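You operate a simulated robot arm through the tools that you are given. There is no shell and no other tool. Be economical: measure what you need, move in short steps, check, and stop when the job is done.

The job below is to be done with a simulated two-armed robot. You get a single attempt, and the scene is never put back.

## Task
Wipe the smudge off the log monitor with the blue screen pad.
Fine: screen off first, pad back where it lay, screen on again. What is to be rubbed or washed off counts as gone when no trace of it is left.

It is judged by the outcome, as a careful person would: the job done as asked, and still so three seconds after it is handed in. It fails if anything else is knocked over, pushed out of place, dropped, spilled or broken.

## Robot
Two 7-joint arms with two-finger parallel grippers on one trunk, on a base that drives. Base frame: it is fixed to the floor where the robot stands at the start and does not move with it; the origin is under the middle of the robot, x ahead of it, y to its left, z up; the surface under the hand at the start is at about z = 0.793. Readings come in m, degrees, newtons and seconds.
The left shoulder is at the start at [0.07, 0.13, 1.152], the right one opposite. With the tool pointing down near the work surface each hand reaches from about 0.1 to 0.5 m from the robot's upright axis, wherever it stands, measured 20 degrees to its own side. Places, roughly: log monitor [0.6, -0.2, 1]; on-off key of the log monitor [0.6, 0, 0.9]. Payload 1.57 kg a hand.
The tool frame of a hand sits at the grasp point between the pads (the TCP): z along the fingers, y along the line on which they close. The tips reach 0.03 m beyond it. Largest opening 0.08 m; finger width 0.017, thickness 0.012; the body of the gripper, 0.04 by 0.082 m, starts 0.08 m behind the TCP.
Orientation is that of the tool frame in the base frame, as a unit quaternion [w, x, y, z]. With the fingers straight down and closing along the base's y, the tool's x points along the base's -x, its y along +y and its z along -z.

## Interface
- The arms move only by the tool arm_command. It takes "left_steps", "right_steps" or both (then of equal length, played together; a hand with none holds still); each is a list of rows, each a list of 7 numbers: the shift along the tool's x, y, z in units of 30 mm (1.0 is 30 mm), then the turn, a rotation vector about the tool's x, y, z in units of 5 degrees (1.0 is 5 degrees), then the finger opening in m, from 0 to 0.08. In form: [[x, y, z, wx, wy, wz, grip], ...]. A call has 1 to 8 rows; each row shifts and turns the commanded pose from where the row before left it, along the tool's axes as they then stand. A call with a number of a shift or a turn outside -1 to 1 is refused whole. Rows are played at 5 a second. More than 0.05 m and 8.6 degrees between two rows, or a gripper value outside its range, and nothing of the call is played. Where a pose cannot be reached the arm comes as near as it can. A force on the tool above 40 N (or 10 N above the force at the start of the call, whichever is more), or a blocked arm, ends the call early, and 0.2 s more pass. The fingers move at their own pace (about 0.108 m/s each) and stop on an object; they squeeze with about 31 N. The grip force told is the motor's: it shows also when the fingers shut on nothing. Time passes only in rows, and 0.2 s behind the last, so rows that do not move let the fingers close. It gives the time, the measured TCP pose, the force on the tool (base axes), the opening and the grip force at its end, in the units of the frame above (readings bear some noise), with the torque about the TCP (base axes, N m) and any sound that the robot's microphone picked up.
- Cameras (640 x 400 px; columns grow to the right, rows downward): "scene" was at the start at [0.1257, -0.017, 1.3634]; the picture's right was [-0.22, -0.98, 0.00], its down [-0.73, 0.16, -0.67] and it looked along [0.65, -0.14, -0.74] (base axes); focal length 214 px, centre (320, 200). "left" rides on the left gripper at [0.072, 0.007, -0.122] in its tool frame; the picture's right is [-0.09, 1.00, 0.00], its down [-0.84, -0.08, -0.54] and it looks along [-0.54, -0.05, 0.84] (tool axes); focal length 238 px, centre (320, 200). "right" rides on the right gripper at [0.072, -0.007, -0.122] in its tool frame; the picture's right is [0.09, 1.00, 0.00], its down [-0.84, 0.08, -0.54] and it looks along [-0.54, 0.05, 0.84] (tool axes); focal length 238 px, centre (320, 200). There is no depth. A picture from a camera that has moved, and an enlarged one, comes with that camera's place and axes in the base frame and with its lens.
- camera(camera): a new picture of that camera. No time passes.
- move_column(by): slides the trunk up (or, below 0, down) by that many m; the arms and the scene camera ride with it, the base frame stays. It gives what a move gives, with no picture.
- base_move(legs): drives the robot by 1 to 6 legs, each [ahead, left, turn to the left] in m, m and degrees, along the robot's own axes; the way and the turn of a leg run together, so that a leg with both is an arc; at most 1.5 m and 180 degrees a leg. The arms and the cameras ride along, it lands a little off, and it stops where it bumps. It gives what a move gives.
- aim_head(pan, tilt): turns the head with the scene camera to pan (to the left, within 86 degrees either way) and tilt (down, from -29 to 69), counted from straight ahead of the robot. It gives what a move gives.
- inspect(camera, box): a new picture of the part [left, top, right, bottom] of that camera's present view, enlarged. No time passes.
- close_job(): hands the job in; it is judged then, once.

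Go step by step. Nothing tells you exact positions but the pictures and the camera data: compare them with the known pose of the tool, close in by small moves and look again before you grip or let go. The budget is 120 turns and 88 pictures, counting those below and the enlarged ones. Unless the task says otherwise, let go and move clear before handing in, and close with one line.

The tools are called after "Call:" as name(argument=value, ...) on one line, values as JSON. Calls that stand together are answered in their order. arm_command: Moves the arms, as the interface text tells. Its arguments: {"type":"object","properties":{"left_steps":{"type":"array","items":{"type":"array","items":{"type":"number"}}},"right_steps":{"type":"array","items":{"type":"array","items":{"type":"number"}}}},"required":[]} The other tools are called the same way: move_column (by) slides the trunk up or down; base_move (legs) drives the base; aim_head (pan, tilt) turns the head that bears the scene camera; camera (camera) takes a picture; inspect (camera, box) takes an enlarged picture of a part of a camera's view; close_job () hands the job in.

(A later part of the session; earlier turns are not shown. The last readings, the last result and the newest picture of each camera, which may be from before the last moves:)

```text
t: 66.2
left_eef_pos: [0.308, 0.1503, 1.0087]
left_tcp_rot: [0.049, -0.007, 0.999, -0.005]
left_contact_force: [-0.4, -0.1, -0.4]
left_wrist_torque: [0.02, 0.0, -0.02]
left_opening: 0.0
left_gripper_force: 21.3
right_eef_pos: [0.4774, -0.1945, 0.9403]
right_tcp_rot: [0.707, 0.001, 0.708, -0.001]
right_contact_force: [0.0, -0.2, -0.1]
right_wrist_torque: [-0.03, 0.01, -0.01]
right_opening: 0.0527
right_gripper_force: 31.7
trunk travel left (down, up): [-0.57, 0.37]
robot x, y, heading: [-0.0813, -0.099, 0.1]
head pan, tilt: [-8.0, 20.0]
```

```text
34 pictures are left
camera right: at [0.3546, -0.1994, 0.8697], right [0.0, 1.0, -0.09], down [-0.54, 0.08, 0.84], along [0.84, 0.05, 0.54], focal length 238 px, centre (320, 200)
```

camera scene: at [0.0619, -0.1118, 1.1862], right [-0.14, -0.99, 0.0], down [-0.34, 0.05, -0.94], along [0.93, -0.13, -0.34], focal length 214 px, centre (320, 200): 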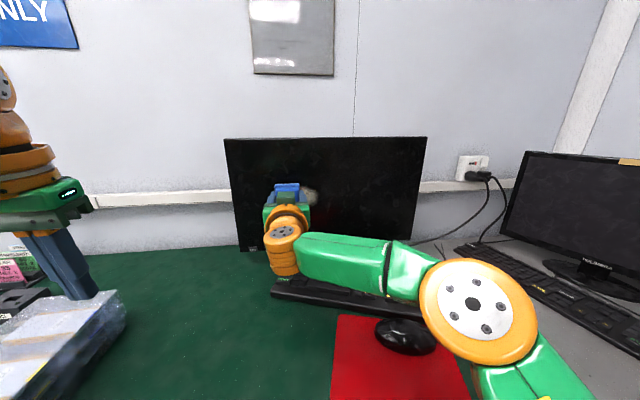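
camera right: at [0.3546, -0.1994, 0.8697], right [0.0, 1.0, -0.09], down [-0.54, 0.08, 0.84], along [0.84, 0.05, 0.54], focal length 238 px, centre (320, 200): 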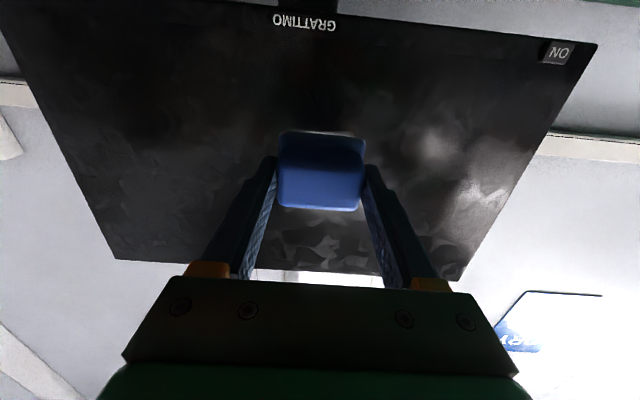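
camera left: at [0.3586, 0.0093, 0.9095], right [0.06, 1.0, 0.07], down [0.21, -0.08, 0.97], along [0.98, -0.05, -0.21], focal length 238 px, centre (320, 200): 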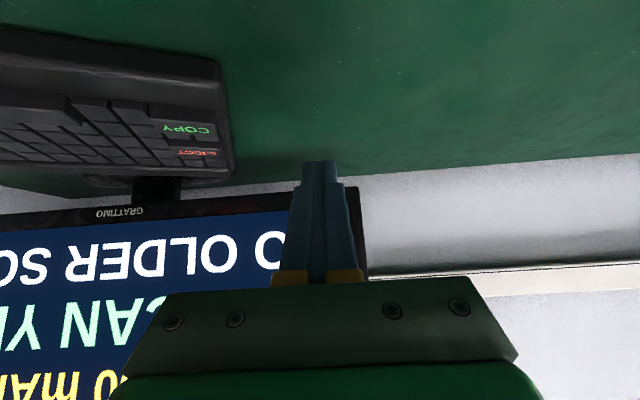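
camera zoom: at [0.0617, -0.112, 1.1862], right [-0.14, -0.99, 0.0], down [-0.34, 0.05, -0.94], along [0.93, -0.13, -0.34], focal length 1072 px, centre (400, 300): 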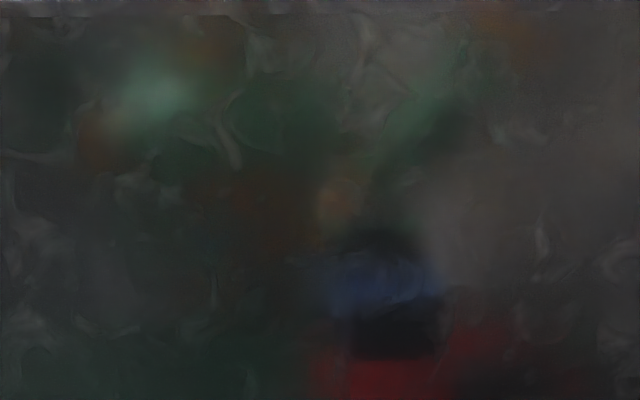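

No trace is left; only soft reflections remain. Now I return the pad: raise the trunk back, then rotate the hand to fingers-down while drawing it back.

Call:
move_column(by=0.2)

Call:
arm_command(right_steps=[[0.125, 0.2, -0.375, 0, 1, 0, 0.03], [0.158, 0.2, -0.363, 0, 1, 0, 0.03], [0.188, 0.2, -0.347, 0, 1, 0, 0.03], [0.218, 0.2, -0.33, 0, 1, 0, 0.03], [0.246, 0.2, -0.31, 0, 1, 0, 0.03], [0.272, 0.2, -0.287, 0, 1, 0, 0.03], [0.296, 0.2, -0.262, 0, 1, 0, 0.03], [0.317, 0.2, -0.235, 0, 1, 0, 0.03]])

Call:
arm_command(right_steps=[[0.337, 0.2, -0.207, 0, 1, 0, 0.03], [0.353, 0.2, -0.177, 0, 1, 0, 0.03], [0.367, 0.2, -0.145, 0, 1, 0, 0.03], [0.379, 0.2, -0.113, 0, 1, 0, 0.03], [0.388, 0.2, -0.08, 0, 1, 0, 0.03], [0.393, 0.2, -0.046, 0, 1, 0, 0.03], [0.396, 0.2, -0.01, 0, 1, 0, 0.03], [0.394, 0.2, 0.024, 0, 1, 0, 0.03]])

Call:
camera(camera="scene")

```text
t: 68.4
left_eef_pos: [0.311, 0.1498, 1.2079]
left_tcp_rot: [0.049, -0.007, 0.999, -0.007]
left_contact_force: [-0.1, 0.1, 0.1]
left_wrist_torque: [-0.02, -0.01, 0.02]
left_opening: 0.0
left_gripper_force: 21.1
right_eef_pos: [0.4775, -0.1924, 1.1403]
right_tcp_rot: [0.706, 0.001, 0.708, -0.002]
right_contact_force: [-0.1, -0.4, 0.2]
right_wrist_torque: [0.0, -0.01, -0.03]
right_opening: 0.0529
right_gripper_force: 31.5
trunk travel left (down, up): [-0.77, 0.17]
robot x, y, heading: [-0.0794, -0.0966, 0.1]
head pan, tilt: [-8.0, 20.0]
```

```text
t: 70.2
left_eef_pos: [0.3098, 0.1501, 1.2089]
left_tcp_rot: [0.049, -0.007, 0.999, -0.005]
left_contact_force: [0.0, -0.5, 0.6]
left_wrist_torque: [0.01, 0.0, 0.02]
left_opening: 0.0001
left_gripper_force: 21.1
right_eef_pos: [0.3874, -0.1452, 1.1119]
right_tcp_rot: [0.421, 0.002, 0.907, -0.002]
right_contact_force: [-0.7, 0.8, -0.4]
right_wrist_torque: [-0.02, 0.0, -0.05]
right_opening: 0.0529
right_gripper_force: 30.8
trunk travel left (down, up): [-0.77, 0.17]
robot x, y, heading: [-0.0794, -0.1015, 0.1]
head pan, tilt: [-8.0, 20.0]
```

```text
t: 72.0
left_eef_pos: [0.3101, 0.1508, 1.2085]
left_tcp_rot: [0.049, -0.006, 0.999, -0.006]
left_contact_force: [0.6, 0.0, 0.1]
left_wrist_torque: [-0.03, 0.01, 0.02]
left_opening: 0.0002
left_gripper_force: 20.8
right_eef_pos: [0.2984, -0.0951, 1.0813]
right_tcp_rot: [0.086, 0.001, 0.996, 0.0]
right_contact_force: [-0.1, -0.9, -0.7]
right_wrist_torque: [-0.01, -0.01, -0.01]
right_opening: 0.0529
right_gripper_force: 31.4
trunk travel left (down, up): [-0.77, 0.17]
robot x, y, heading: [-0.0777, -0.0981, -0.0]
head pan, tilt: [-8.0, 20.0]
```

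```text
33 pictures are left
camera scene: at [0.0624, -0.1112, 1.3861], right [-0.14, -0.99, 0.0], down [-0.34, 0.05, -0.94], along [0.93, -0.13, -0.34], focal length 214 px, centre (320, 200)
```

scene: 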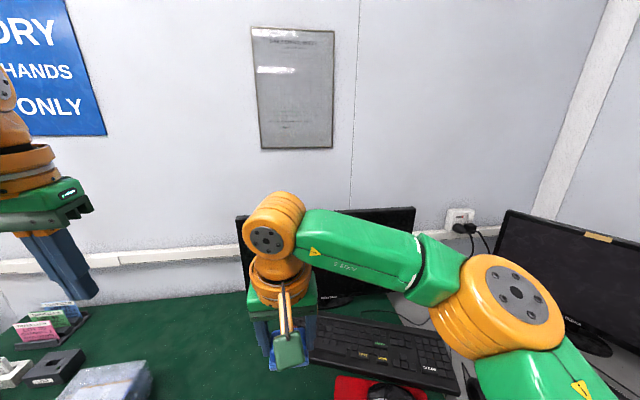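

Call:
arm_command(right_steps=[[0, 0, 0, 0, 1, 0, 0.03], [0, 0, 0, 0, 0.97, 0, 0.03]])

Call:
base_move(legs=[[0.078, 0.098, 0]])

Call:
aim_head(pan=0, tilt=42)

```text
t: 72.6
left_eef_pos: [0.3102, 0.1492, 1.2085]
left_tcp_rot: [0.049, -0.006, 0.999, -0.006]
left_contact_force: [0.2, 0.1, -0.2]
left_wrist_torque: [-0.04, -0.02, 0.03]
left_opening: 0.0
left_gripper_force: 21.1
right_eef_pos: [0.2997, -0.0949, 1.0812]
right_tcp_rot: [-0.001, 0.002, 1.0, -0.001]
right_contact_force: [-1.0, -0.9, -0.5]
right_wrist_torque: [0.01, -0.01, -0.01]
right_opening: 0.0529
right_gripper_force: 30.8
trunk travel left (down, up): [-0.77, 0.17]
robot x, y, heading: [-0.0795, -0.0965, 0.2]
head pan, tilt: [-8.0, 20.0]
```

```text
t: 73.8
left_eef_pos: [0.3842, 0.2441, 1.2087]
left_tcp_rot: [0.049, -0.006, 0.999, -0.006]
left_contact_force: [-1.2, -0.6, -0.1]
left_wrist_torque: [0.03, -0.01, 0.0]
left_opening: 0.0002
left_gripper_force: 21.5
right_eef_pos: [0.3734, -0.0005, 1.0816]
right_tcp_rot: [0.001, 0.001, 1.0, 0.001]
right_contact_force: [0.4, 0.4, 0.3]
right_wrist_torque: [-0.03, -0.01, -0.03]
right_opening: 0.0532
right_gripper_force: 31.1
trunk travel left (down, up): [-0.77, 0.17]
robot x, y, heading: [-0.002, 0.0012, 0.1]
head pan, tilt: [-8.0, 20.0]
```

```text
t: 74.7
left_eef_pos: [0.3862, 0.2482, 1.2084]
left_tcp_rot: [0.049, -0.007, 0.999, -0.006]
left_contact_force: [-0.7, 0.4, 0.7]
left_wrist_torque: [0.02, -0.02, 0.01]
left_opening: 0.0002
left_gripper_force: 20.7
right_eef_pos: [0.3758, 0.0012, 1.0811]
right_tcp_rot: [0.0, 0.002, 1.0, -0.001]
right_contact_force: [0.0, -0.4, -0.9]
right_wrist_torque: [-0.01, 0.03, -0.03]
right_opening: 0.053
right_gripper_force: 30.9
trunk travel left (down, up): [-0.77, 0.17]
robot x, y, heading: [-0.0009, -0.0038, 0.1]
head pan, tilt: [0.0, 42.0]
```

Call:
arm_command(right_steps=[[0.7, 0.11, 0.7, 0, 0, 0, 0.03], [0.7, 0.11, 0.7, 0, 0, 0, 0.03], [0.7, 0.11, 0.7, 0, 0, 0, 0.03], [0.7, 0.11, 0.7, 0, 0, 0, 0.03], [0.7, 0.11, 0.7, 0, 0, 0, 0.03], [0.7, 0.11, 0.7, 0, 0, 0, 0.03], [0.69, 0.11, 0.7, 0, 0, 0, 0.03], [0, 0, 0.5, 0, 0, 0, 0.03]])

Call:
arm_command(right_steps=[[0, 0, 0.8, 0, 0, 0, 0.03], [0, 0, 0.8, 0, 0, 0, 0.03], [0, 0, 0, 0, 0, 0, 0.03]])

Call:
camera(camera="right")

```text
t: 76.5
left_eef_pos: [0.3872, 0.2458, 1.2085]
left_tcp_rot: [0.048, -0.006, 0.999, -0.005]
left_contact_force: [0.3, 0.7, 0.3]
left_wrist_torque: [-0.03, -0.01, -0.01]
left_opening: 0.0
left_gripper_force: 21.3
right_eef_pos: [0.2281, 0.0249, 0.9197]
right_tcp_rot: [0.0, 0.001, 1.0, 0.0]
right_contact_force: [0.1, -0.5, 0.0]
right_wrist_torque: [0.03, 0.03, 0.01]
right_opening: 0.0534
right_gripper_force: 30.9
trunk travel left (down, up): [-0.77, 0.17]
robot x, y, heading: [0.0008, -0.0033, 0.3]
head pan, tilt: [0.0, 42.0]
```

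```text
t: 77.3
left_eef_pos: [0.3862, 0.2467, 1.2093]
left_tcp_rot: [0.049, -0.007, 0.999, -0.005]
left_contact_force: [-0.8, 0.6, -0.5]
left_wrist_torque: [-0.05, -0.02, 0.0]
left_opening: 0.0002
left_gripper_force: 21.2
right_eef_pos: [0.2298, 0.0239, 0.8711]
right_tcp_rot: [0.0, 0.001, 1.0, -0.001]
right_contact_force: [0.0, -1.0, -0.2]
right_wrist_torque: [-0.02, 0.05, -0.03]
right_opening: 0.053
right_gripper_force: 31.0
trunk travel left (down, up): [-0.77, 0.17]
robot x, y, heading: [-0.0012, -0.0044, 0.2]
head pan, tilt: [0.0, 42.0]
```

```text
32 pictures are left
camera right: at [0.1582, 0.0182, 0.9934], right [-0.09, 1.0, 0.0], down [0.84, 0.08, 0.54], along [0.54, 0.05, -0.84], focal length 238 px, centre (320, 200)
```

right: 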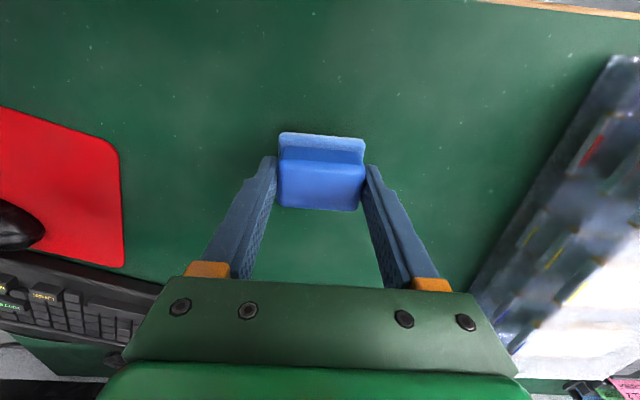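

The pad sits unchanged in the grip, right above its place. Lowering onto the table until contact.

Call:
arm_command(right_steps=[[0, 0.02, 0.6, 0, 0, 0, 0.03], [0, 0, 0.4, 0, 0, 0, 0.03], [0, 0, 0.1, 0, 0, 0, 0.03], [0, 0, 0, 0, 0, 0, 0.03]])

Call:
arm_command(right_steps=[[0, 0, 0.05, 0, 0, 0, 0.03], [0, 0, 0, 0, 0, 0, 0.03]])

```text
t: 78.3
left_eef_pos: [0.3867, 0.2475, 1.2092]
left_tcp_rot: [0.049, -0.007, 0.999, -0.006]
left_contact_force: [-1.1, 0.2, -0.4]
left_wrist_torque: [0.01, -0.01, -0.04]
left_opening: 0.0001
left_gripper_force: 21.0
right_eef_pos: [0.2286, 0.0259, 0.8373]
right_tcp_rot: [0.0, 0.002, 1.0, -0.001]
right_contact_force: [0.7, 0.0, -0.6]
right_wrist_torque: [0.0, -0.03, 0.01]
right_opening: 0.0529
right_gripper_force: 30.9
trunk travel left (down, up): [-0.77, 0.17]
robot x, y, heading: [-0.0039, -0.0037, -0.1]
head pan, tilt: [0.0, 42.0]
```

```text
t: 78.9
left_eef_pos: [0.3854, 0.2453, 1.209]
left_tcp_rot: [0.049, -0.007, 0.999, -0.005]
left_contact_force: [-0.4, -0.7, 0.8]
left_wrist_torque: [0.0, 0.01, 0.01]
left_opening: 0.0001
left_gripper_force: 21.1
right_eef_pos: [0.2287, 0.0265, 0.8377]
right_tcp_rot: [0.001, 0.002, 1.0, 0.0]
right_contact_force: [2.6, -2.1, 16.7]
right_wrist_torque: [-0.11, 0.27, 0.03]
right_opening: 0.0526
right_gripper_force: 31.2
trunk travel left (down, up): [-0.77, 0.17]
robot x, y, heading: [-0.0041, -0.0036, 0.0]
head pan, tilt: [0.0, 42.0]
```

On the table at about the original height. I'll ease off slightly, open, and rise straight up.

Call:
arm_command(right_steps=[[0, 0, -0.05, 0, 0, 0, 0.03], [0, -0.03, 0, 0, 0, 0, 0.055], [0, 0, 0, 0, 0, 0, 0.07], [0, 0, 0, 0, 0, 0, 0.08], [0, 0, 0, 0, 0, 0, 0.08], [0, 0, -0.5, 0, 0, 0, 0.08], [0, 0, -1, 0, 0, 0, 0.08], [0, 0, -1, 0, 0, 0, 0.08]])

Call:
arm_command(right_steps=[[0, 0, -1, 0, 0, 0, 0.08], [0, 0, -1, 0, 0, 0, 0.08], [0, 0, -1, 0, 0, 0, 0.08], [0, -0.5, -1, 0, 0, 0, 0.08], [-0.5, -1, -0.5, 0, 0, 0, 0.08], [-0.5, -1, -0.5, 0, 0, 0, 0.08], [-0.5, -1, -0.5, 0, 0, 0, 0.08], [-0.5, -1, -0.5, 0, 0, 0, 0.08]])

Call:
arm_command(right_steps=[[-0.5, -1, 0, 0, 0, 0, 0.08], [-0.5, -1, 0, 0, 0, 0, 0.08], [-0.5, -1, 0, 0, 0, 0, 0.08], [-0.5, -1, 0, 0, 0, 0, 0.08]])

Call:
camera(camera="scene")

```text
t: 80.7
left_eef_pos: [0.3873, 0.2476, 1.2085]
left_tcp_rot: [0.049, -0.006, 0.999, -0.006]
left_contact_force: [-0.1, 0.6, -0.2]
left_wrist_torque: [-0.04, 0.01, -0.02]
left_opening: 0.0
left_gripper_force: 21.3
right_eef_pos: [0.2292, 0.0261, 0.9154]
right_tcp_rot: [0.0, 0.001, 1.0, -0.001]
right_contact_force: [-0.9, -0.3, 0.3]
right_wrist_torque: [0.02, -0.01, 0.01]
right_opening: 0.0801
right_gripper_force: 0.0
trunk travel left (down, up): [-0.77, 0.17]
robot x, y, heading: [-0.0033, 0.0009, 0.2]
head pan, tilt: [0.0, 42.0]
```

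```text
t: 82.5
left_eef_pos: [0.386, 0.2446, 1.2088]
left_tcp_rot: [0.05, -0.007, 0.999, -0.005]
left_contact_force: [-0.5, -0.4, 0.2]
left_wrist_torque: [0.01, -0.02, 0.01]
left_opening: 0.0001
left_gripper_force: 21.8
right_eef_pos: [0.288, -0.113, 1.094]
right_tcp_rot: [0.0, 0.002, 1.0, 0.0]
right_contact_force: [0.1, -0.3, 0.2]
right_wrist_torque: [0.0, 0.01, 0.02]
right_opening: 0.08
right_gripper_force: 0.0
trunk travel left (down, up): [-0.77, 0.17]
robot x, y, heading: [-0.0014, -0.0018, -0.0]
head pan, tilt: [0.0, 42.0]
```

```text
t: 83.5
left_eef_pos: [0.3874, 0.2459, 1.2081]
left_tcp_rot: [0.049, -0.007, 0.999, -0.005]
left_contact_force: [-0.2, 0.0, -0.2]
left_wrist_torque: [0.01, -0.01, -0.01]
left_opening: 0.0
left_gripper_force: 21.3
right_eef_pos: [0.3492, -0.2327, 1.094]
right_tcp_rot: [0.0, 0.001, 1.0, 0.0]
right_contact_force: [0.0, 0.1, 0.7]
right_wrist_torque: [0.01, 0.02, 0.01]
right_opening: 0.0802
right_gripper_force: 0.0
trunk travel left (down, up): [-0.77, 0.17]
robot x, y, heading: [-0.0016, -0.0017, 0.5]
head pan, tilt: [0.0, 42.0]
```

```text
31 pictures are left
camera scene: at [0.1308, -0.0031, 1.3518], right [0.0, -1.0, 0.0], down [-0.67, 0.0, -0.74], along [0.74, 0.0, -0.67], focal length 214 px, centre (320, 200)
```

scene: 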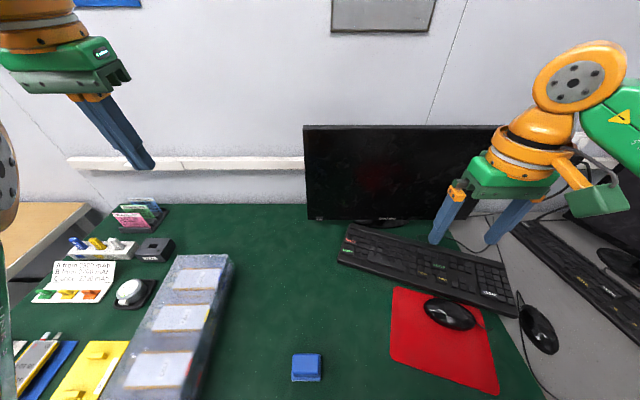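

The pad is back in place. I'll restore the trunk height exactly, compare with the first view, and check the monitor and key positions.

Call:
move_column(by=0.02)

Call:
inspect(camera="scene", box=[296, 125, 536, 275])

Call:
inspect(camera="scene", box=[296, 205, 344, 235])

Call:
camera(camera="scene")

```text
t: 84.2
left_eef_pos: [0.3856, 0.2463, 1.229]
left_tcp_rot: [0.049, -0.006, 0.999, -0.006]
left_contact_force: [1.4, 0.7, -0.3]
left_wrist_torque: [0.03, 0.02, 0.02]
left_opening: 0.0001
left_gripper_force: 21.3
right_eef_pos: [0.3484, -0.231, 1.1132]
right_tcp_rot: [0.0, 0.002, 1.0, 0.0]
right_contact_force: [0.3, 0.5, -0.8]
right_wrist_torque: [-0.04, 0.04, 0.03]
right_opening: 0.0797
right_gripper_force: 0.1
trunk travel left (down, up): [-0.79, 0.15]
robot x, y, heading: [-0.0012, -0.0006, 0.3]
head pan, tilt: [0.0, 42.0]
```

```text
2.67 times, centred on (416, 200) of scene
camera zoom: at [0.1303, -0.0023, 1.3719], right [0.0, -1.0, 0.0], down [-0.67, 0.0, -0.74], along [0.74, 0.0, -0.67], focal length 572 px, centre (64, 200)
```

zoom: 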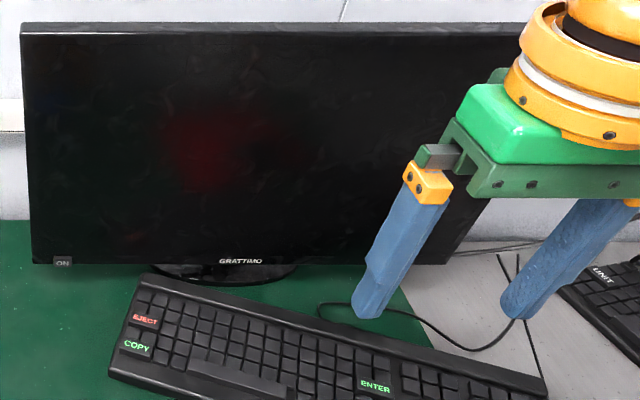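

```text
13.33 times, centred on (320, 220) of scene
camera zoom: at [0.1303, -0.0023, 1.3719], right [0.0, -1.0, 0.0], down [-0.67, 0.0, -0.74], along [0.74, 0.0, -0.67], focal length 2860 px, centre (320, -67)
```

zoom: 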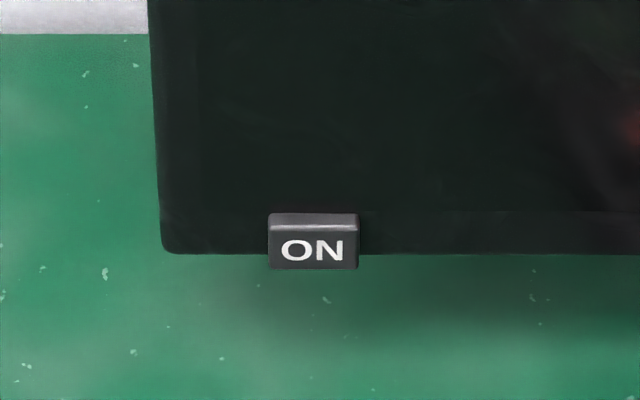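

```text
28 pictures are left
camera scene: at [0.1303, -0.0023, 1.3719], right [0.0, -1.0, 0.0], down [-0.67, 0.0, -0.74], along [0.74, 0.0, -0.67], focal length 214 px, centre (320, 200)
```

scene: 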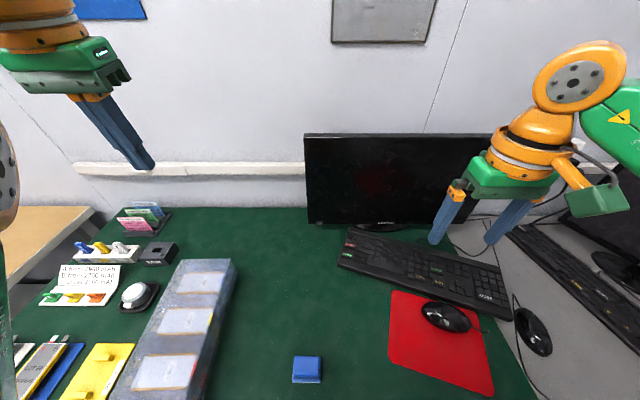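

Everything is where it was and the screen is clean. Now the left hand goes back to the key to switch it on.

Call:
arm_command(left_steps=[[0, -0.9, 1, 0, -1, 0, 0], [0, -0.9, 1, 0, -1, 0, 0], [0, -0.9, 1, 0, -1, 0, 0], [0, -0.9, 1, 0, -1, 0, 0], [0, -0.9, 1, 0, -1, 0, 0], [0, -0.9, 1, 0, -1, 0, 0], [0, -0.9, 1, 0, -1, 0, 0], [0, -0.9, 1, 0, -1, 0, 0]])

```text
t: 86.0
left_eef_pos: [0.5826, 0.1636, 1.0568]
left_tcp_rot: [0.387, -0.007, 0.922, -0.002]
left_contact_force: [0.3, 0.5, -0.5]
left_wrist_torque: [-0.03, 0.01, 0.0]
left_opening: 0.0
left_gripper_force: 21.4
left hand out of reach, approached as far as the arm can: row 3, 4, 5, 6, 7, 8
right_eef_pos: [0.3504, -0.2307, 1.113]
right_tcp_rot: [0.0, 0.002, 1.0, 0.0]
right_contact_force: [0.4, -0.7, 0.4]
right_wrist_torque: [-0.01, -0.01, -0.02]
right_opening: 0.0801
right_gripper_force: 0.0
trunk travel left (down, up): [-0.79, 0.15]
robot x, y, heading: [0.0013, -0.0049, 0.1]
head pan, tilt: [0.0, 42.0]
```

The left arm took a detour and sits at (0.58, 0.16), clear of the monitor. I'll look, then pull it back in x first.

Call:
camera(camera="scene")

Call:
arm_command(left_steps=[[0.6, 0, -0.6, 0, 0, 0, 0], [0.6, 0, -0.6, 0, 0, 0, 0], [0.6, 0, -0.6, 0, 0, 0, 0], [0.6, 0, -0.6, 0, 0, 0, 0]])

```text
27 pictures are left
camera scene: at [0.1321, -0.0029, 1.3716], right [0.0, -1.0, 0.0], down [-0.67, 0.0, -0.74], along [0.74, 0.0, -0.67], focal length 214 px, centre (320, 200)
```

scene: 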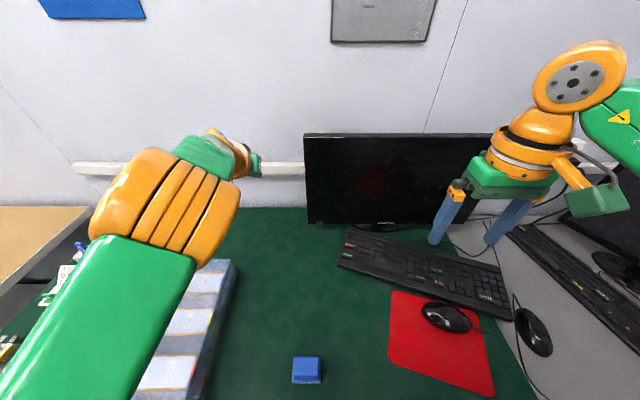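

```text
t: 87.0
left_eef_pos: [0.5118, 0.2166, 1.0594]
left_tcp_rot: [0.384, -0.014, 0.923, -0.006]
left_contact_force: [0.0, 0.4, -0.2]
left_wrist_torque: [-0.01, -0.01, 0.03]
left_opening: 0.0
left_gripper_force: 20.8
left hand out of reach, approached as far as the arm can: row 1, 2, 3, 4
right_eef_pos: [0.3484, -0.2306, 1.1131]
right_tcp_rot: [0.002, 0.002, 1.0, -0.001]
right_contact_force: [0.2, -0.2, 0.7]
right_wrist_torque: [0.01, 0.02, -0.04]
right_opening: 0.0799
right_gripper_force: 0.0
trunk travel left (down, up): [-0.79, 0.15]
robot x, y, heading: [-0.001, -0.0067, 0.3]
head pan, tilt: [0.0, 42.0]
```

The elbow is in an awkward posture. I'll raise the hand back up to vertical, return it to its starting place (0.32, 0.075, 1.23), and repeat the approach that worked.

Call:
arm_command(left_steps=[[0, 0, -1, 0, 1, 0, 0], [0, 0, -1, 0, 1, 0, 0], [0, 0, -1, 0, 1, 0, 0], [0, 0, -1, 0, 1, 0, 0], [0, 0, -0.8, 0, 1, 0, 0], [0, 0, -0.8, 0, 1, 0, 0], [0, 0, -0.5, 0, 1, 0, 0], [0, 0, 0, 0, 1, 0, 0]])

Call:
arm_command(left_steps=[[0.5, -0.7, 0, 0, 1, 0, 0], [0.5, -0.7, 0, 0, 0, 0, 0], [0.5, -0.7, 0, 0, 0, 0, 0], [0, -0.7, 0, 0, 0, 0, 0], [0, -0.7, 0, 0, 0, 0, 0], [0, -0.7, 0, 0, 0, 0, 0]])

Call:
camera(camera="scene")

```text
t: 88.8
left_eef_pos: [0.4131, 0.2129, 1.2108]
left_tcp_rot: [0.051, -0.008, 0.999, -0.007]
left_contact_force: [0.2, 1.0, -0.4]
left_wrist_torque: [-0.03, 0.01, 0.0]
left_opening: 0.0
left_gripper_force: 21.0
left hand out of reach, approached as far as the arm can: row 8
right_eef_pos: [0.3488, -0.2295, 1.1142]
right_tcp_rot: [0.001, 0.002, 1.0, -0.001]
right_contact_force: [0.4, -0.3, -0.1]
right_wrist_torque: [0.02, 0.01, 0.01]
right_opening: 0.08
right_gripper_force: 0.0
trunk travel left (down, up): [-0.79, 0.15]
robot x, y, heading: [-0.0014, 0.0012, 0.3]
head pan, tilt: [0.0, 42.0]
```

```text
t: 90.2
left_eef_pos: [0.3717, 0.0887, 1.2119]
left_tcp_rot: [0.01, -0.011, 1.0, -0.017]
left_contact_force: [-0.1, -0.4, -0.6]
left_wrist_torque: [0.01, 0.0, 0.02]
left_opening: 0.0001
left_gripper_force: 21.4
left hand out of reach, approached as far as the arm can: row 1, 6
right_eef_pos: [0.3481, -0.2317, 1.1127]
right_tcp_rot: [0.0, 0.002, 1.0, 0.0]
right_contact_force: [0.1, 0.2, -0.1]
right_wrist_torque: [-0.01, 0.06, -0.02]
right_opening: 0.0801
right_gripper_force: 0.1
trunk travel left (down, up): [-0.79, 0.15]
robot x, y, heading: [0.0006, -0.0024, 0.1]
head pan, tilt: [0.0, 42.0]
```

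```text
26 pictures are left
camera scene: at [0.1304, -0.0029, 1.3718], right [0.0, -1.0, 0.0], down [-0.67, 0.0, -0.74], along [0.74, 0.0, -0.67], focal length 214 px, centre (320, 200)
```

scene: 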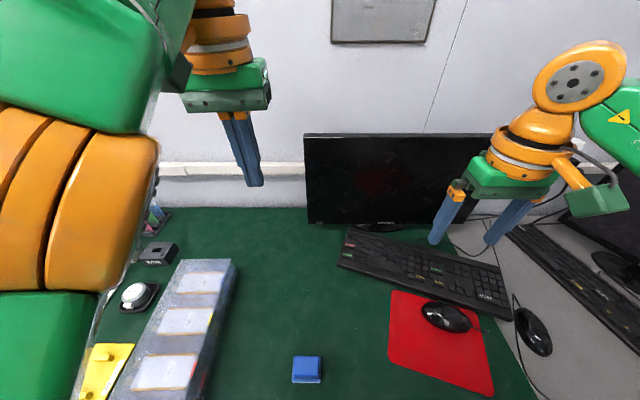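

Call:
arm_command(left_steps=[[-0.2, -0.4, 0.8, 0, 0, 0, 0], [-0.2, -0.4, 0.8, 0, 0, 0, 0], [-0.2, -0.4, 0.8, 0, 0, 0, 0], [-0.2, -0.4, 0.8, 0, 0, 0, 0], [-0.2, -0.4, 0.8, 0, 0, 0, 0], [-0.2, -0.4, 0.8, 0, 0, 0, 0]])

Call:
camera(camera="scene")

```text
t: 91.5
left_eef_pos: [0.4327, 0.0151, 1.0799]
left_tcp_rot: [0.004, -0.007, 1.0, -0.005]
left_contact_force: [-0.1, -0.6, 0.3]
left_wrist_torque: [0.04, 0.01, -0.01]
left_opening: 0.0
left_gripper_force: 21.3
left hand out of reach, approached as far as the arm can: row 1, 2, 3
right_eef_pos: [0.3482, -0.2324, 1.1135]
right_tcp_rot: [0.0, 0.002, 1.0, 0.001]
right_contact_force: [0.4, -0.5, 0.9]
right_wrist_torque: [0.0, -0.03, -0.04]
right_opening: 0.08
right_gripper_force: 0.0
trunk travel left (down, up): [-0.79, 0.15]
robot x, y, heading: [-0.0025, -0.0021, 0.0]
head pan, tilt: [0.0, 42.0]
```

```text
25 pictures are left
camera scene: at [0.1308, -0.0028, 1.3718], right [0.0, -1.0, 0.0], down [-0.67, 0.0, -0.74], along [0.74, 0.0, -0.67], focal length 214 px, centre (320, 200)
```

scene: 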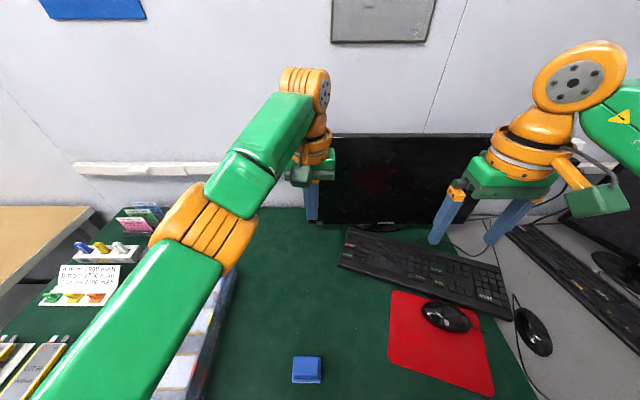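

Freed up. Now I rotate to 45° while descending in front of the key.

Call:
arm_command(left_steps=[[-0.28, -0.058, 0.79, 0, -1, 0, 0], [-0.21, -0.058, 0.811, 0, -1, 0, 0], [-0.139, -0.058, 0.827, 0, -1, 0, 0], [-0.065, -0.058, 0.836, 0, -1, 0, 0], [0.007, -0.058, 0.839, 0, -1, 0, 0], [0.08, -0.058, 0.834, 0, -1, 0, 0], [0.153, -0.058, 0.824, 0, -1, 0, 0], [0.224, -0.058, 0.808, 0, -1, 0, 0]])

Call:
arm_command(left_steps=[[0, 0, 0, 0, -1, 0, 0], [0, 0, 0, 0, 0, 0, 0]])

Call:
camera(camera="scene")

```text
t: 93.3
left_eef_pos: [0.5841, 0.0184, 0.9297]
left_tcp_rot: [0.349, -0.009, 0.937, -0.003]
left_contact_force: [-0.4, -1.0, 0.2]
left_wrist_torque: [0.02, -0.01, 0.06]
left_opening: 0.0
left_gripper_force: 21.6
left hand out of reach, approached as far as the arm can: row 1, 2, 3, 4, 5, 6, 7
right_eef_pos: [0.3431, -0.2311, 1.1135]
right_tcp_rot: [0.003, 0.001, 1.0, -0.001]
right_contact_force: [-0.1, 0.0, 0.4]
right_wrist_torque: [0.0, 0.01, -0.02]
right_opening: 0.08
right_gripper_force: 0.2
trunk travel left (down, up): [-0.79, 0.15]
robot x, y, heading: [-0.0047, -0.0054, 0.4]
head pan, tilt: [0.0, 42.0]
```

```text
t: 94.0
left_eef_pos: [0.5934, 0.0193, 0.9269]
left_tcp_rot: [0.387, -0.008, 0.922, -0.002]
left_contact_force: [-27.2, -7.6, -13.6]
left_wrist_torque: [-0.26, 0.76, -0.27]
left_opening: 0.0
left_gripper_force: 21.4
left hand out of reach, approached as far as the arm can: row 1
right_eef_pos: [0.3415, -0.2332, 1.115]
right_tcp_rot: [0.003, 0.001, 1.0, 0.001]
right_contact_force: [0.3, -0.5, 0.3]
right_wrist_torque: [0.0, 0.01, -0.05]
right_opening: 0.0799
right_gripper_force: 0.1
trunk travel left (down, up): [-0.79, 0.15]
robot x, y, heading: [-0.0016, -0.0023, 0.0]
head pan, tilt: [0.0, 42.0]
```

```text
24 pictures are left
camera scene: at [0.1228, -0.0054, 1.3722], right [0.0, -1.0, 0.0], down [-0.66, 0.0, -0.75], along [0.75, 0.0, -0.66], focal length 214 px, centre (320, 200)
```

scene: 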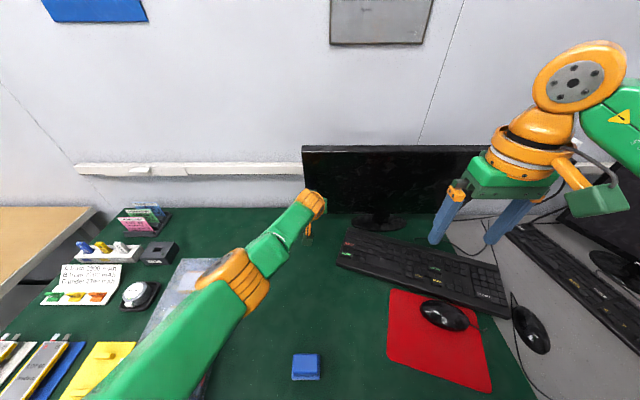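

The arm's limit pushed it forward and it is leaning on the monitor; I'll back the whole base away now, which moves the hand straight back.

Call:
base_move(legs=[[-0.1, 0, 0]])

Call:
camera(camera="scene")

```text
t: 95.1
left_eef_pos: [0.501, 0.0237, 0.9226]
left_tcp_rot: [0.386, -0.009, 0.923, -0.003]
left_contact_force: [-0.1, 0.8, -0.3]
left_wrist_torque: [0.0, 0.02, -0.01]
left_opening: 0.0001
left_gripper_force: 21.5
right_eef_pos: [0.2501, -0.231, 1.1127]
right_tcp_rot: [0.0, 0.001, 1.0, -0.001]
right_contact_force: [0.6, 0.3, -0.5]
right_wrist_torque: [0.01, 0.03, -0.03]
right_opening: 0.0802
right_gripper_force: 0.0
trunk travel left (down, up): [-0.79, 0.15]
robot x, y, heading: [-0.1034, -0.0037, 0.3]
head pan, tilt: [0.0, 42.0]
```

```text
23 pictures are left
camera scene: at [0.033, -0.002, 1.3714], right [0.0, -1.0, 0.0], down [-0.67, 0.0, -0.74], along [0.74, 0.0, -0.67], focal length 214 px, centre (320, 200)
```

scene: 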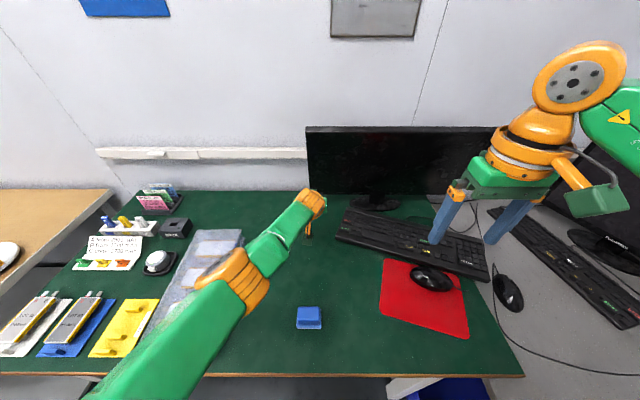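

I need to check whether the monitor was moved or tilted by that push.

Call:
inspect(camera="scene", box=[290, 105, 530, 255])

Call:
camera(camera="left")

```text
2.67 times, centred on (410, 180) of scene
camera zoom: at [0.033, -0.002, 1.3714], right [0.0, -1.0, 0.0], down [-0.67, 0.0, -0.74], along [0.74, 0.0, -0.67], focal length 572 px, centre (80, 253)
```

zoom: 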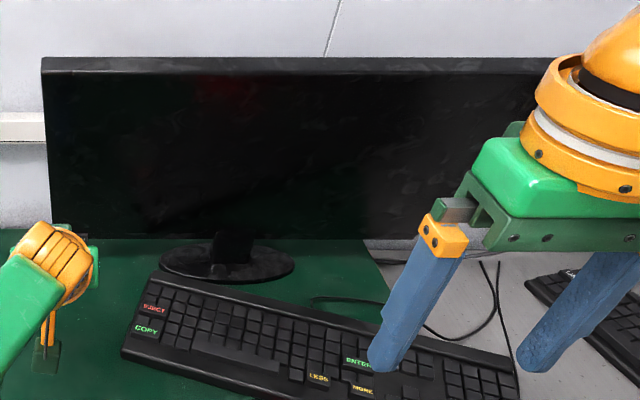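

```text
21 pictures are left
camera left: at [0.3627, 0.0293, 0.9583], right [0.05, 1.0, 0.05], down [0.2, -0.06, 0.98], along [0.98, -0.04, -0.2], focal length 238 px, centre (320, 200)
```

left: 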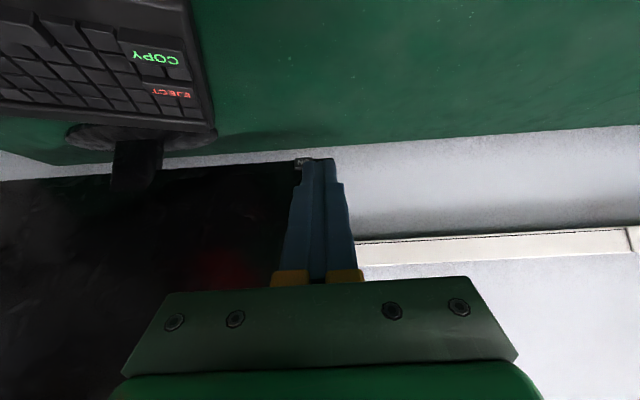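

My push tilted the screen on its hinge (bottom swung back about 20°, top leaning toward me); the stand itself looks in place. I must set it upright again by gently pushing the top bezel's centre back. First I'll move the left hand clear, in front of the centre, and raise it.

Call:
base_move(legs=[[-0.08, 0, 0], [0, -0.2, 0]])

Call:
move_column(by=0.15)

Call:
arm_command(left_steps=[[-0.59, 0, -0.59, 0, 0, 0, 0], [-0.59, 0, -0.59, 0, 0, 0, 0], [-0.5, 0, -0.5, 0, 0, 0, 0]])

Call:
camera(camera="scene")

```text
t: 97.4
left_eef_pos: [0.4228, -0.1518, 0.9256]
left_tcp_rot: [0.389, -0.021, 0.921, 0.003]
left_contact_force: [0.0, 0.3, 1.2]
left_wrist_torque: [-0.05, 0.01, -0.04]
left_opening: 0.0
left_gripper_force: 20.8
right_eef_pos: [0.1784, -0.4125, 1.1137]
right_tcp_rot: [0.0, -0.012, 1.0, -0.001]
right_contact_force: [-0.1, 0.0, 0.6]
right_wrist_torque: [-0.05, -0.04, -0.02]
right_opening: 0.0801
right_gripper_force: 0.0
trunk travel left (down, up): [-0.79, 0.15]
robot x, y, heading: [-0.1779, -0.1953, 1.9]
head pan, tilt: [0.0, 42.0]
```

```text
t: 99.1
left_eef_pos: [0.4248, -0.139, 1.0764]
left_tcp_rot: [0.388, -0.028, 0.921, 0.005]
left_contact_force: [0.2, 0.3, 0.3]
left_wrist_torque: [-0.04, -0.03, -0.01]
left_opening: 0.0003
left_gripper_force: 21.0
right_eef_pos: [0.1841, -0.4037, 1.264]
right_tcp_rot: [0.0, -0.019, 1.0, -0.001]
right_contact_force: [0.3, 0.4, -0.5]
right_wrist_torque: [-0.01, 0.0, -0.04]
right_opening: 0.0798
right_gripper_force: 0.0
trunk travel left (down, up): [-0.94, 0.0]
robot x, y, heading: [-0.1755, -0.1936, 2.8]
head pan, tilt: [0.0, 42.0]
```

```text
t: 99.9
left_eef_pos: [0.4331, -0.1404, 1.1456]
left_tcp_rot: [0.388, -0.028, 0.921, 0.005]
left_contact_force: [-0.6, 0.5, 0.6]
left_wrist_torque: [0.01, 0.0, -0.03]
left_opening: 0.0001
left_gripper_force: 21.3
left hand out of reach, approached as far as the arm can: row 1, 3
right_eef_pos: [0.1855, -0.4043, 1.2634]
right_tcp_rot: [0.0, -0.018, 1.0, 0.0]
right_contact_force: [0.3, -0.6, 0.3]
right_wrist_torque: [-0.04, 0.0, 0.0]
right_opening: 0.0799
right_gripper_force: 0.0
trunk travel left (down, up): [-0.94, 0.0]
robot x, y, heading: [-0.1764, -0.1916, 2.8]
head pan, tilt: [0.0, 42.0]
```

```text
20 pictures are left
camera scene: at [-0.0428, -0.1838, 1.5218], right [0.05, -1.0, 0.0], down [-0.67, -0.03, -0.74], along [0.74, 0.03, -0.67], focal length 214 px, centre (320, 200)
```

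scene: 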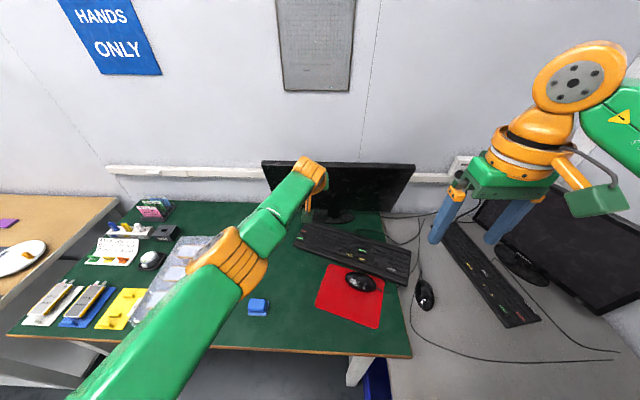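

The base heading drifted by 2.8°; I'll correct that and centre on the monitor's mid (y≈−0.21), then approach.

Call:
base_move(legs=[[0, -0.04, -2.8]])

Call:
arm_command(left_steps=[[-0.25, 0, -0.25, 0, 0, 0, 0], [0, 0, 0, 0, 0, 0, 0]])

Call:
base_move(legs=[[0.05, 0, 0]])

Call:
camera(camera="left")

Call:
camera(camera="scene")

```text
t: 100.8
left_eef_pos: [0.4951, -0.0407, 1.1428]
left_tcp_rot: [0.384, -0.125, 0.914, 0.044]
left_contact_force: [-1.5, 0.9, 0.2]
left_wrist_torque: [-0.04, -0.01, -0.12]
left_opening: 0.0001
left_gripper_force: 20.9
right_eef_pos: [0.3075, -0.3479, 1.264]
right_tcp_rot: [0.0, -0.124, 0.992, -0.003]
right_contact_force: [0.3, 1.4, 0.0]
right_wrist_torque: [-0.12, 0.01, -0.01]
right_opening: 0.08
right_gripper_force: 0.1
trunk travel left (down, up): [-0.94, 0.0]
robot x, y, heading: [-0.0906, -0.2179, 14.7]
head pan, tilt: [0.0, 42.0]
```

```text
t: 101.6
left_eef_pos: [0.4986, -0.0206, 1.1564]
left_tcp_rot: [0.385, -0.144, 0.91, 0.055]
left_contact_force: [-0.8, -0.5, -0.5]
left_wrist_torque: [0.01, -0.01, 0.02]
left_opening: 0.0
left_gripper_force: 20.8
right_eef_pos: [0.3235, -0.3367, 1.2647]
right_tcp_rot: [0.001, -0.146, 0.989, -0.001]
right_contact_force: [0.2, 0.4, 0.2]
right_wrist_torque: [-0.03, 0.01, -0.01]
right_opening: 0.0801
right_gripper_force: 0.1
trunk travel left (down, up): [-0.94, 0.0]
robot x, y, heading: [-0.0744, -0.221, 17.1]
head pan, tilt: [0.0, 42.0]
stopped in row 2 (left hand): the arm was blocked; the commanded pose is now the measured one
```

```text
t: 102.5
left_eef_pos: [0.5377, -0.0172, 1.1644]
left_tcp_rot: [0.39, -0.14, 0.908, 0.056]
left_contact_force: [-5.0, -8.6, 26.4]
left_wrist_torque: [-0.31, -0.42, -0.18]
left_opening: 0.0
left_gripper_force: 21.2
right_eef_pos: [0.3612, -0.3323, 1.267]
right_tcp_rot: [0.006, -0.145, 0.989, 0.002]
right_contact_force: [0.5, -0.4, 0.1]
right_wrist_torque: [-0.02, -0.01, 0.02]
right_opening: 0.0801
right_gripper_force: 0.1
trunk travel left (down, up): [-0.94, 0.0]
robot x, y, heading: [-0.0312, -0.2053, 17.0]
head pan, tilt: [0.0, 42.0]
```

```text
19 pictures are left
camera left: at [0.4035, -0.0506, 1.1966], right [-0.24, 0.97, 0.06], down [0.2, -0.01, 0.98], along [0.95, 0.24, -0.19], focal length 238 px, centre (320, 200)
```

left: 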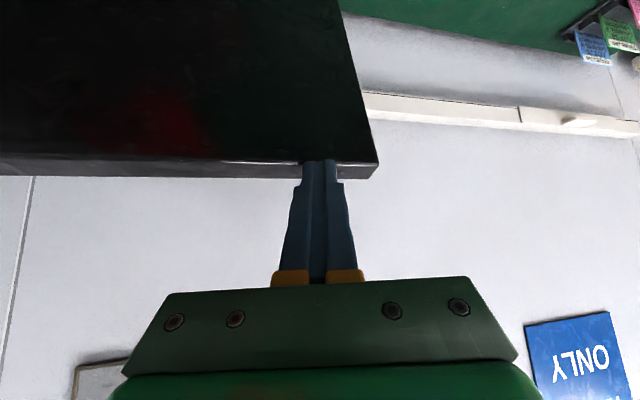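

```text
18 pictures are left
camera scene: at [0.0837, -0.1777, 1.5234], right [0.29, -0.96, 0.0], down [-0.63, -0.19, -0.75], along [0.72, 0.22, -0.66], focal length 214 px, centre (320, 200)
```

scene: 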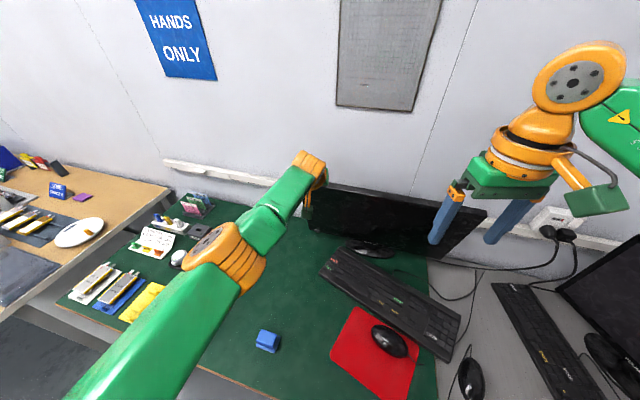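

The base was deflected (heading 17°) — it likely bumped the right-hand desk — and the left fingers now touch the monitor's top. I'll lift the fingers off and back away.

Call:
arm_command(left_steps=[[-0.3, 0, -0.5, 0, 0, 0, 0], [-0.2, 0, -0.6, 0, 0, 0, 0]])

Call:
base_move(legs=[[-0.15, 0, 0]])

```text
t: 103.1
left_eef_pos: [0.5456, -0.0119, 1.1923]
left_tcp_rot: [0.385, -0.142, 0.91, 0.055]
left_contact_force: [-0.1, -0.2, 0.8]
left_wrist_torque: [-0.01, -0.01, 0.0]
left_opening: 0.0001
left_gripper_force: 21.5
left hand out of reach, approached as far as the arm can: row 1, 2
right_eef_pos: [0.372, -0.3279, 1.2635]
right_tcp_rot: [0.001, -0.143, 0.99, 0.0]
right_contact_force: [0.3, -0.6, 0.4]
right_wrist_torque: [0.01, -0.05, 0.0]
right_opening: 0.08
right_gripper_force: 0.0
trunk travel left (down, up): [-0.94, 0.0]
robot x, y, heading: [-0.0226, -0.2075, 16.9]
head pan, tilt: [0.0, 42.0]
```

```text
t: 104.5
left_eef_pos: [0.4108, 0.1367, 1.1936]
left_tcp_rot: [0.374, -0.278, 0.878, 0.112]
left_contact_force: [-0.4, -0.4, 0.2]
left_wrist_torque: [-0.03, 0.01, 0.02]
left_opening: 0.0
left_gripper_force: 21.0
right_eef_pos: [0.339, -0.2149, 1.2648]
right_tcp_rot: [0.002, -0.292, 0.956, 0.0]
right_contact_force: [0.3, -0.3, 0.8]
right_wrist_torque: [-0.04, -0.02, 0.01]
right_opening: 0.0801
right_gripper_force: 0.1
trunk travel left (down, up): [-0.94, 0.0]
robot x, y, heading: [-0.0765, -0.2228, 34.2]
head pan, tilt: [0.0, 42.0]
stopped in leg 1: the robot was blocked; the commanded pose is now the measured one
```

The base is jammed against something on its right. I'll move it straight left in the room (away from the desk) before turning back.

Call:
base_move(legs=[[0.084, 0.124, 0]])

Call:
camera(camera="scene")

```text
t: 105.9
left_eef_pos: [0.4156, 0.2808, 1.1926]
left_tcp_rot: [0.373, -0.275, 0.879, 0.112]
left_contact_force: [-0.5, -0.2, 0.1]
left_wrist_torque: [0.0, -0.01, 0.01]
left_opening: 0.0
left_gripper_force: 20.5
right_eef_pos: [0.3427, -0.0719, 1.264]
right_tcp_rot: [0.001, -0.291, 0.957, 0.001]
right_contact_force: [-0.9, -0.5, -0.2]
right_wrist_torque: [0.02, -0.01, 0.0]
right_opening: 0.08
right_gripper_force: 0.0
trunk travel left (down, up): [-0.94, 0.0]
robot x, y, heading: [-0.0776, -0.0728, 34.4]
head pan, tilt: [0.0, 42.0]
```

```text
17 pictures are left
camera scene: at [0.0331, -0.0034, 1.522], right [0.56, -0.83, 0.0], down [-0.55, -0.37, -0.74], along [0.61, 0.42, -0.67], focal length 214 px, centre (320, 200)
```

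scene: 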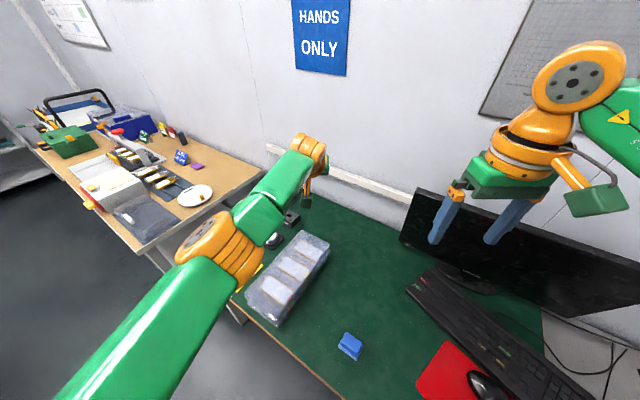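

Free. Backing up a bit and turning to heading 0.

Call:
base_move(legs=[[-0.08, 0.115, 0], [0, 0, -34.4]])

Call:
camera(camera="scene")

```text
t: 108.9
left_eef_pos: [0.4027, -0.0011, 1.1917]
left_tcp_rot: [0.39, -0.006, 0.921, -0.004]
left_contact_force: [0.0, 0.9, -0.3]
left_wrist_torque: [0.02, 0.02, 0.05]
left_opening: 0.0
left_gripper_force: 20.9
right_eef_pos: [0.1438, -0.2514, 1.2642]
right_tcp_rot: [0.001, 0.002, 1.0, -0.001]
right_contact_force: [1.0, -0.4, -0.6]
right_wrist_torque: [0.04, 0.0, -0.03]
right_opening: 0.0798
right_gripper_force: 0.0
trunk travel left (down, up): [-0.94, 0.0]
robot x, y, heading: [-0.2042, -0.0265, -0.0]
head pan, tilt: [0.0, 42.0]
```

```text
16 pictures are left
camera scene: at [-0.0736, -0.0223, 1.5217], right [0.0, -1.0, 0.0], down [-0.67, 0.0, -0.74], along [0.74, 0.0, -0.67], focal length 214 px, centre (320, 200)
```

scene: 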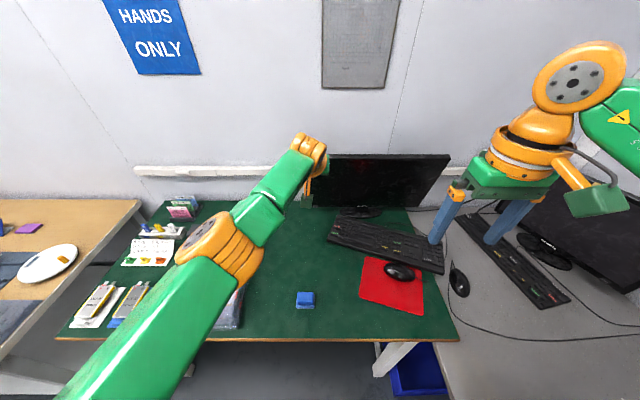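

Heading restored and nothing else disturbed. Now: robot to (−0.14, −0.10) (safe from the desk), and the left arm reaches inward to the monitor's centre at top-bezel height.

Call:
base_move(legs=[[0.06, -0.075, 0]])

Call:
arm_command(left_steps=[[0.1, -0.72, 0.1, 0, 0, 0, 0], [0.1, -0.72, 0.1, 0, 0, 0, 0], [0.1, -0.72, 0.1, 0, 0, 0, 0], [0.1, -0.72, 0.1, 0, 0, 0, 0], [0.1, -0.72, 0.1, 0, 0, 0, 0], [0.1, -0.72, 0.1, 0, 0, 0, 0]])

Call:
camera(camera="scene")

```text
t: 110.0
left_eef_pos: [0.4575, -0.0695, 1.1947]
left_tcp_rot: [0.392, -0.007, 0.92, -0.006]
left_contact_force: [-0.3, -0.1, 0.6]
left_wrist_torque: [-0.02, -0.05, -0.04]
left_opening: 0.0
left_gripper_force: 21.3
right_eef_pos: [0.1994, -0.3196, 1.2665]
right_tcp_rot: [0.002, 0.003, 1.0, -0.004]
right_contact_force: [-0.6, 0.1, 0.5]
right_wrist_torque: [-0.03, -0.03, 0.02]
right_opening: 0.0801
right_gripper_force: 0.1
trunk travel left (down, up): [-0.94, 0.0]
robot x, y, heading: [-0.1431, -0.0971, 0.2]
head pan, tilt: [0.0, 42.0]
```

```text
t: 111.4
left_eef_pos: [0.4619, -0.0752, 1.1921]
left_tcp_rot: [0.389, -0.007, 0.921, -0.003]
left_contact_force: [-0.1, 0.6, 0.2]
left_wrist_torque: [0.01, 0.0, 0.0]
left_opening: 0.0
left_gripper_force: 21.1
left hand out of reach, approached as far as the arm can: row 1, 2, 3, 4, 5, 6
right_eef_pos: [0.2046, -0.3265, 1.2642]
right_tcp_rot: [0.001, 0.002, 1.0, 0.0]
right_contact_force: [0.2, 0.5, 0.5]
right_wrist_torque: [0.0, 0.03, 0.06]
right_opening: 0.0802
right_gripper_force: 0.0
trunk travel left (down, up): [-0.94, 0.0]
robot x, y, heading: [-0.1442, -0.0935, 0.2]
head pan, tilt: [0.0, 42.0]
```

```text
15 pictures are left
camera scene: at [-0.0135, -0.0972, 1.5217], right [0.0, -1.0, 0.0], down [-0.67, 0.0, -0.74], along [0.74, 0.0, -0.67], focal length 214 px, centre (320, 200)
```

scene: 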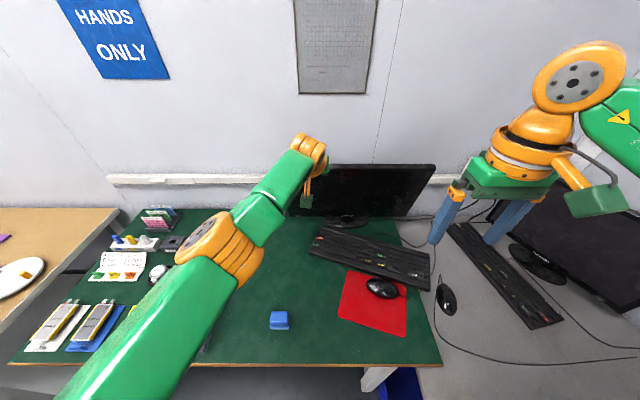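

The left arm is nearly straight, i.e. at full extension. I'll retract it 9 cm for slack, then move inward.

Call:
arm_command(left_steps=[[0.5, 0, -0.5, 0, 0, 0, 0], [0.5, 0, -0.5, 0, 0, 0, 0], [0.6, 0, -0.5, 0, 0, 0, 0], [0.6, -0.5, -0.4, 0, 0, 0, 0], [0.2, -0.8, 0, 0, 0, 0, 0], [0.1, -0.8, 0, 0, 0, 0, 0], [0.1, -0.8, 0, 0, 0, 0, 0], [0, -0.8, 0, 0, 0, 0, 0]])

```text
t: 113.2
left_eef_pos: [0.4613, -0.0755, 1.1915]
left_tcp_rot: [0.389, -0.008, 0.921, -0.002]
left_contact_force: [0.3, 0.9, -0.4]
left_wrist_torque: [0.0, -0.03, 0.02]
left_opening: 0.0
left_gripper_force: 21.3
left hand out of reach, approached as far as the arm can: row 1, 2, 3, 4, 5, 6, 7, 8
right_eef_pos: [0.2037, -0.3266, 1.2629]
right_tcp_rot: [0.0, 0.002, 1.0, -0.001]
right_contact_force: [-0.7, 0.9, 0.4]
right_wrist_torque: [0.01, 0.01, 0.0]
right_opening: 0.0798
right_gripper_force: 0.1
trunk travel left (down, up): [-0.94, 0.0]
robot x, y, heading: [-0.1464, -0.0953, -0.1]
head pan, tilt: [0.0, 42.0]
```

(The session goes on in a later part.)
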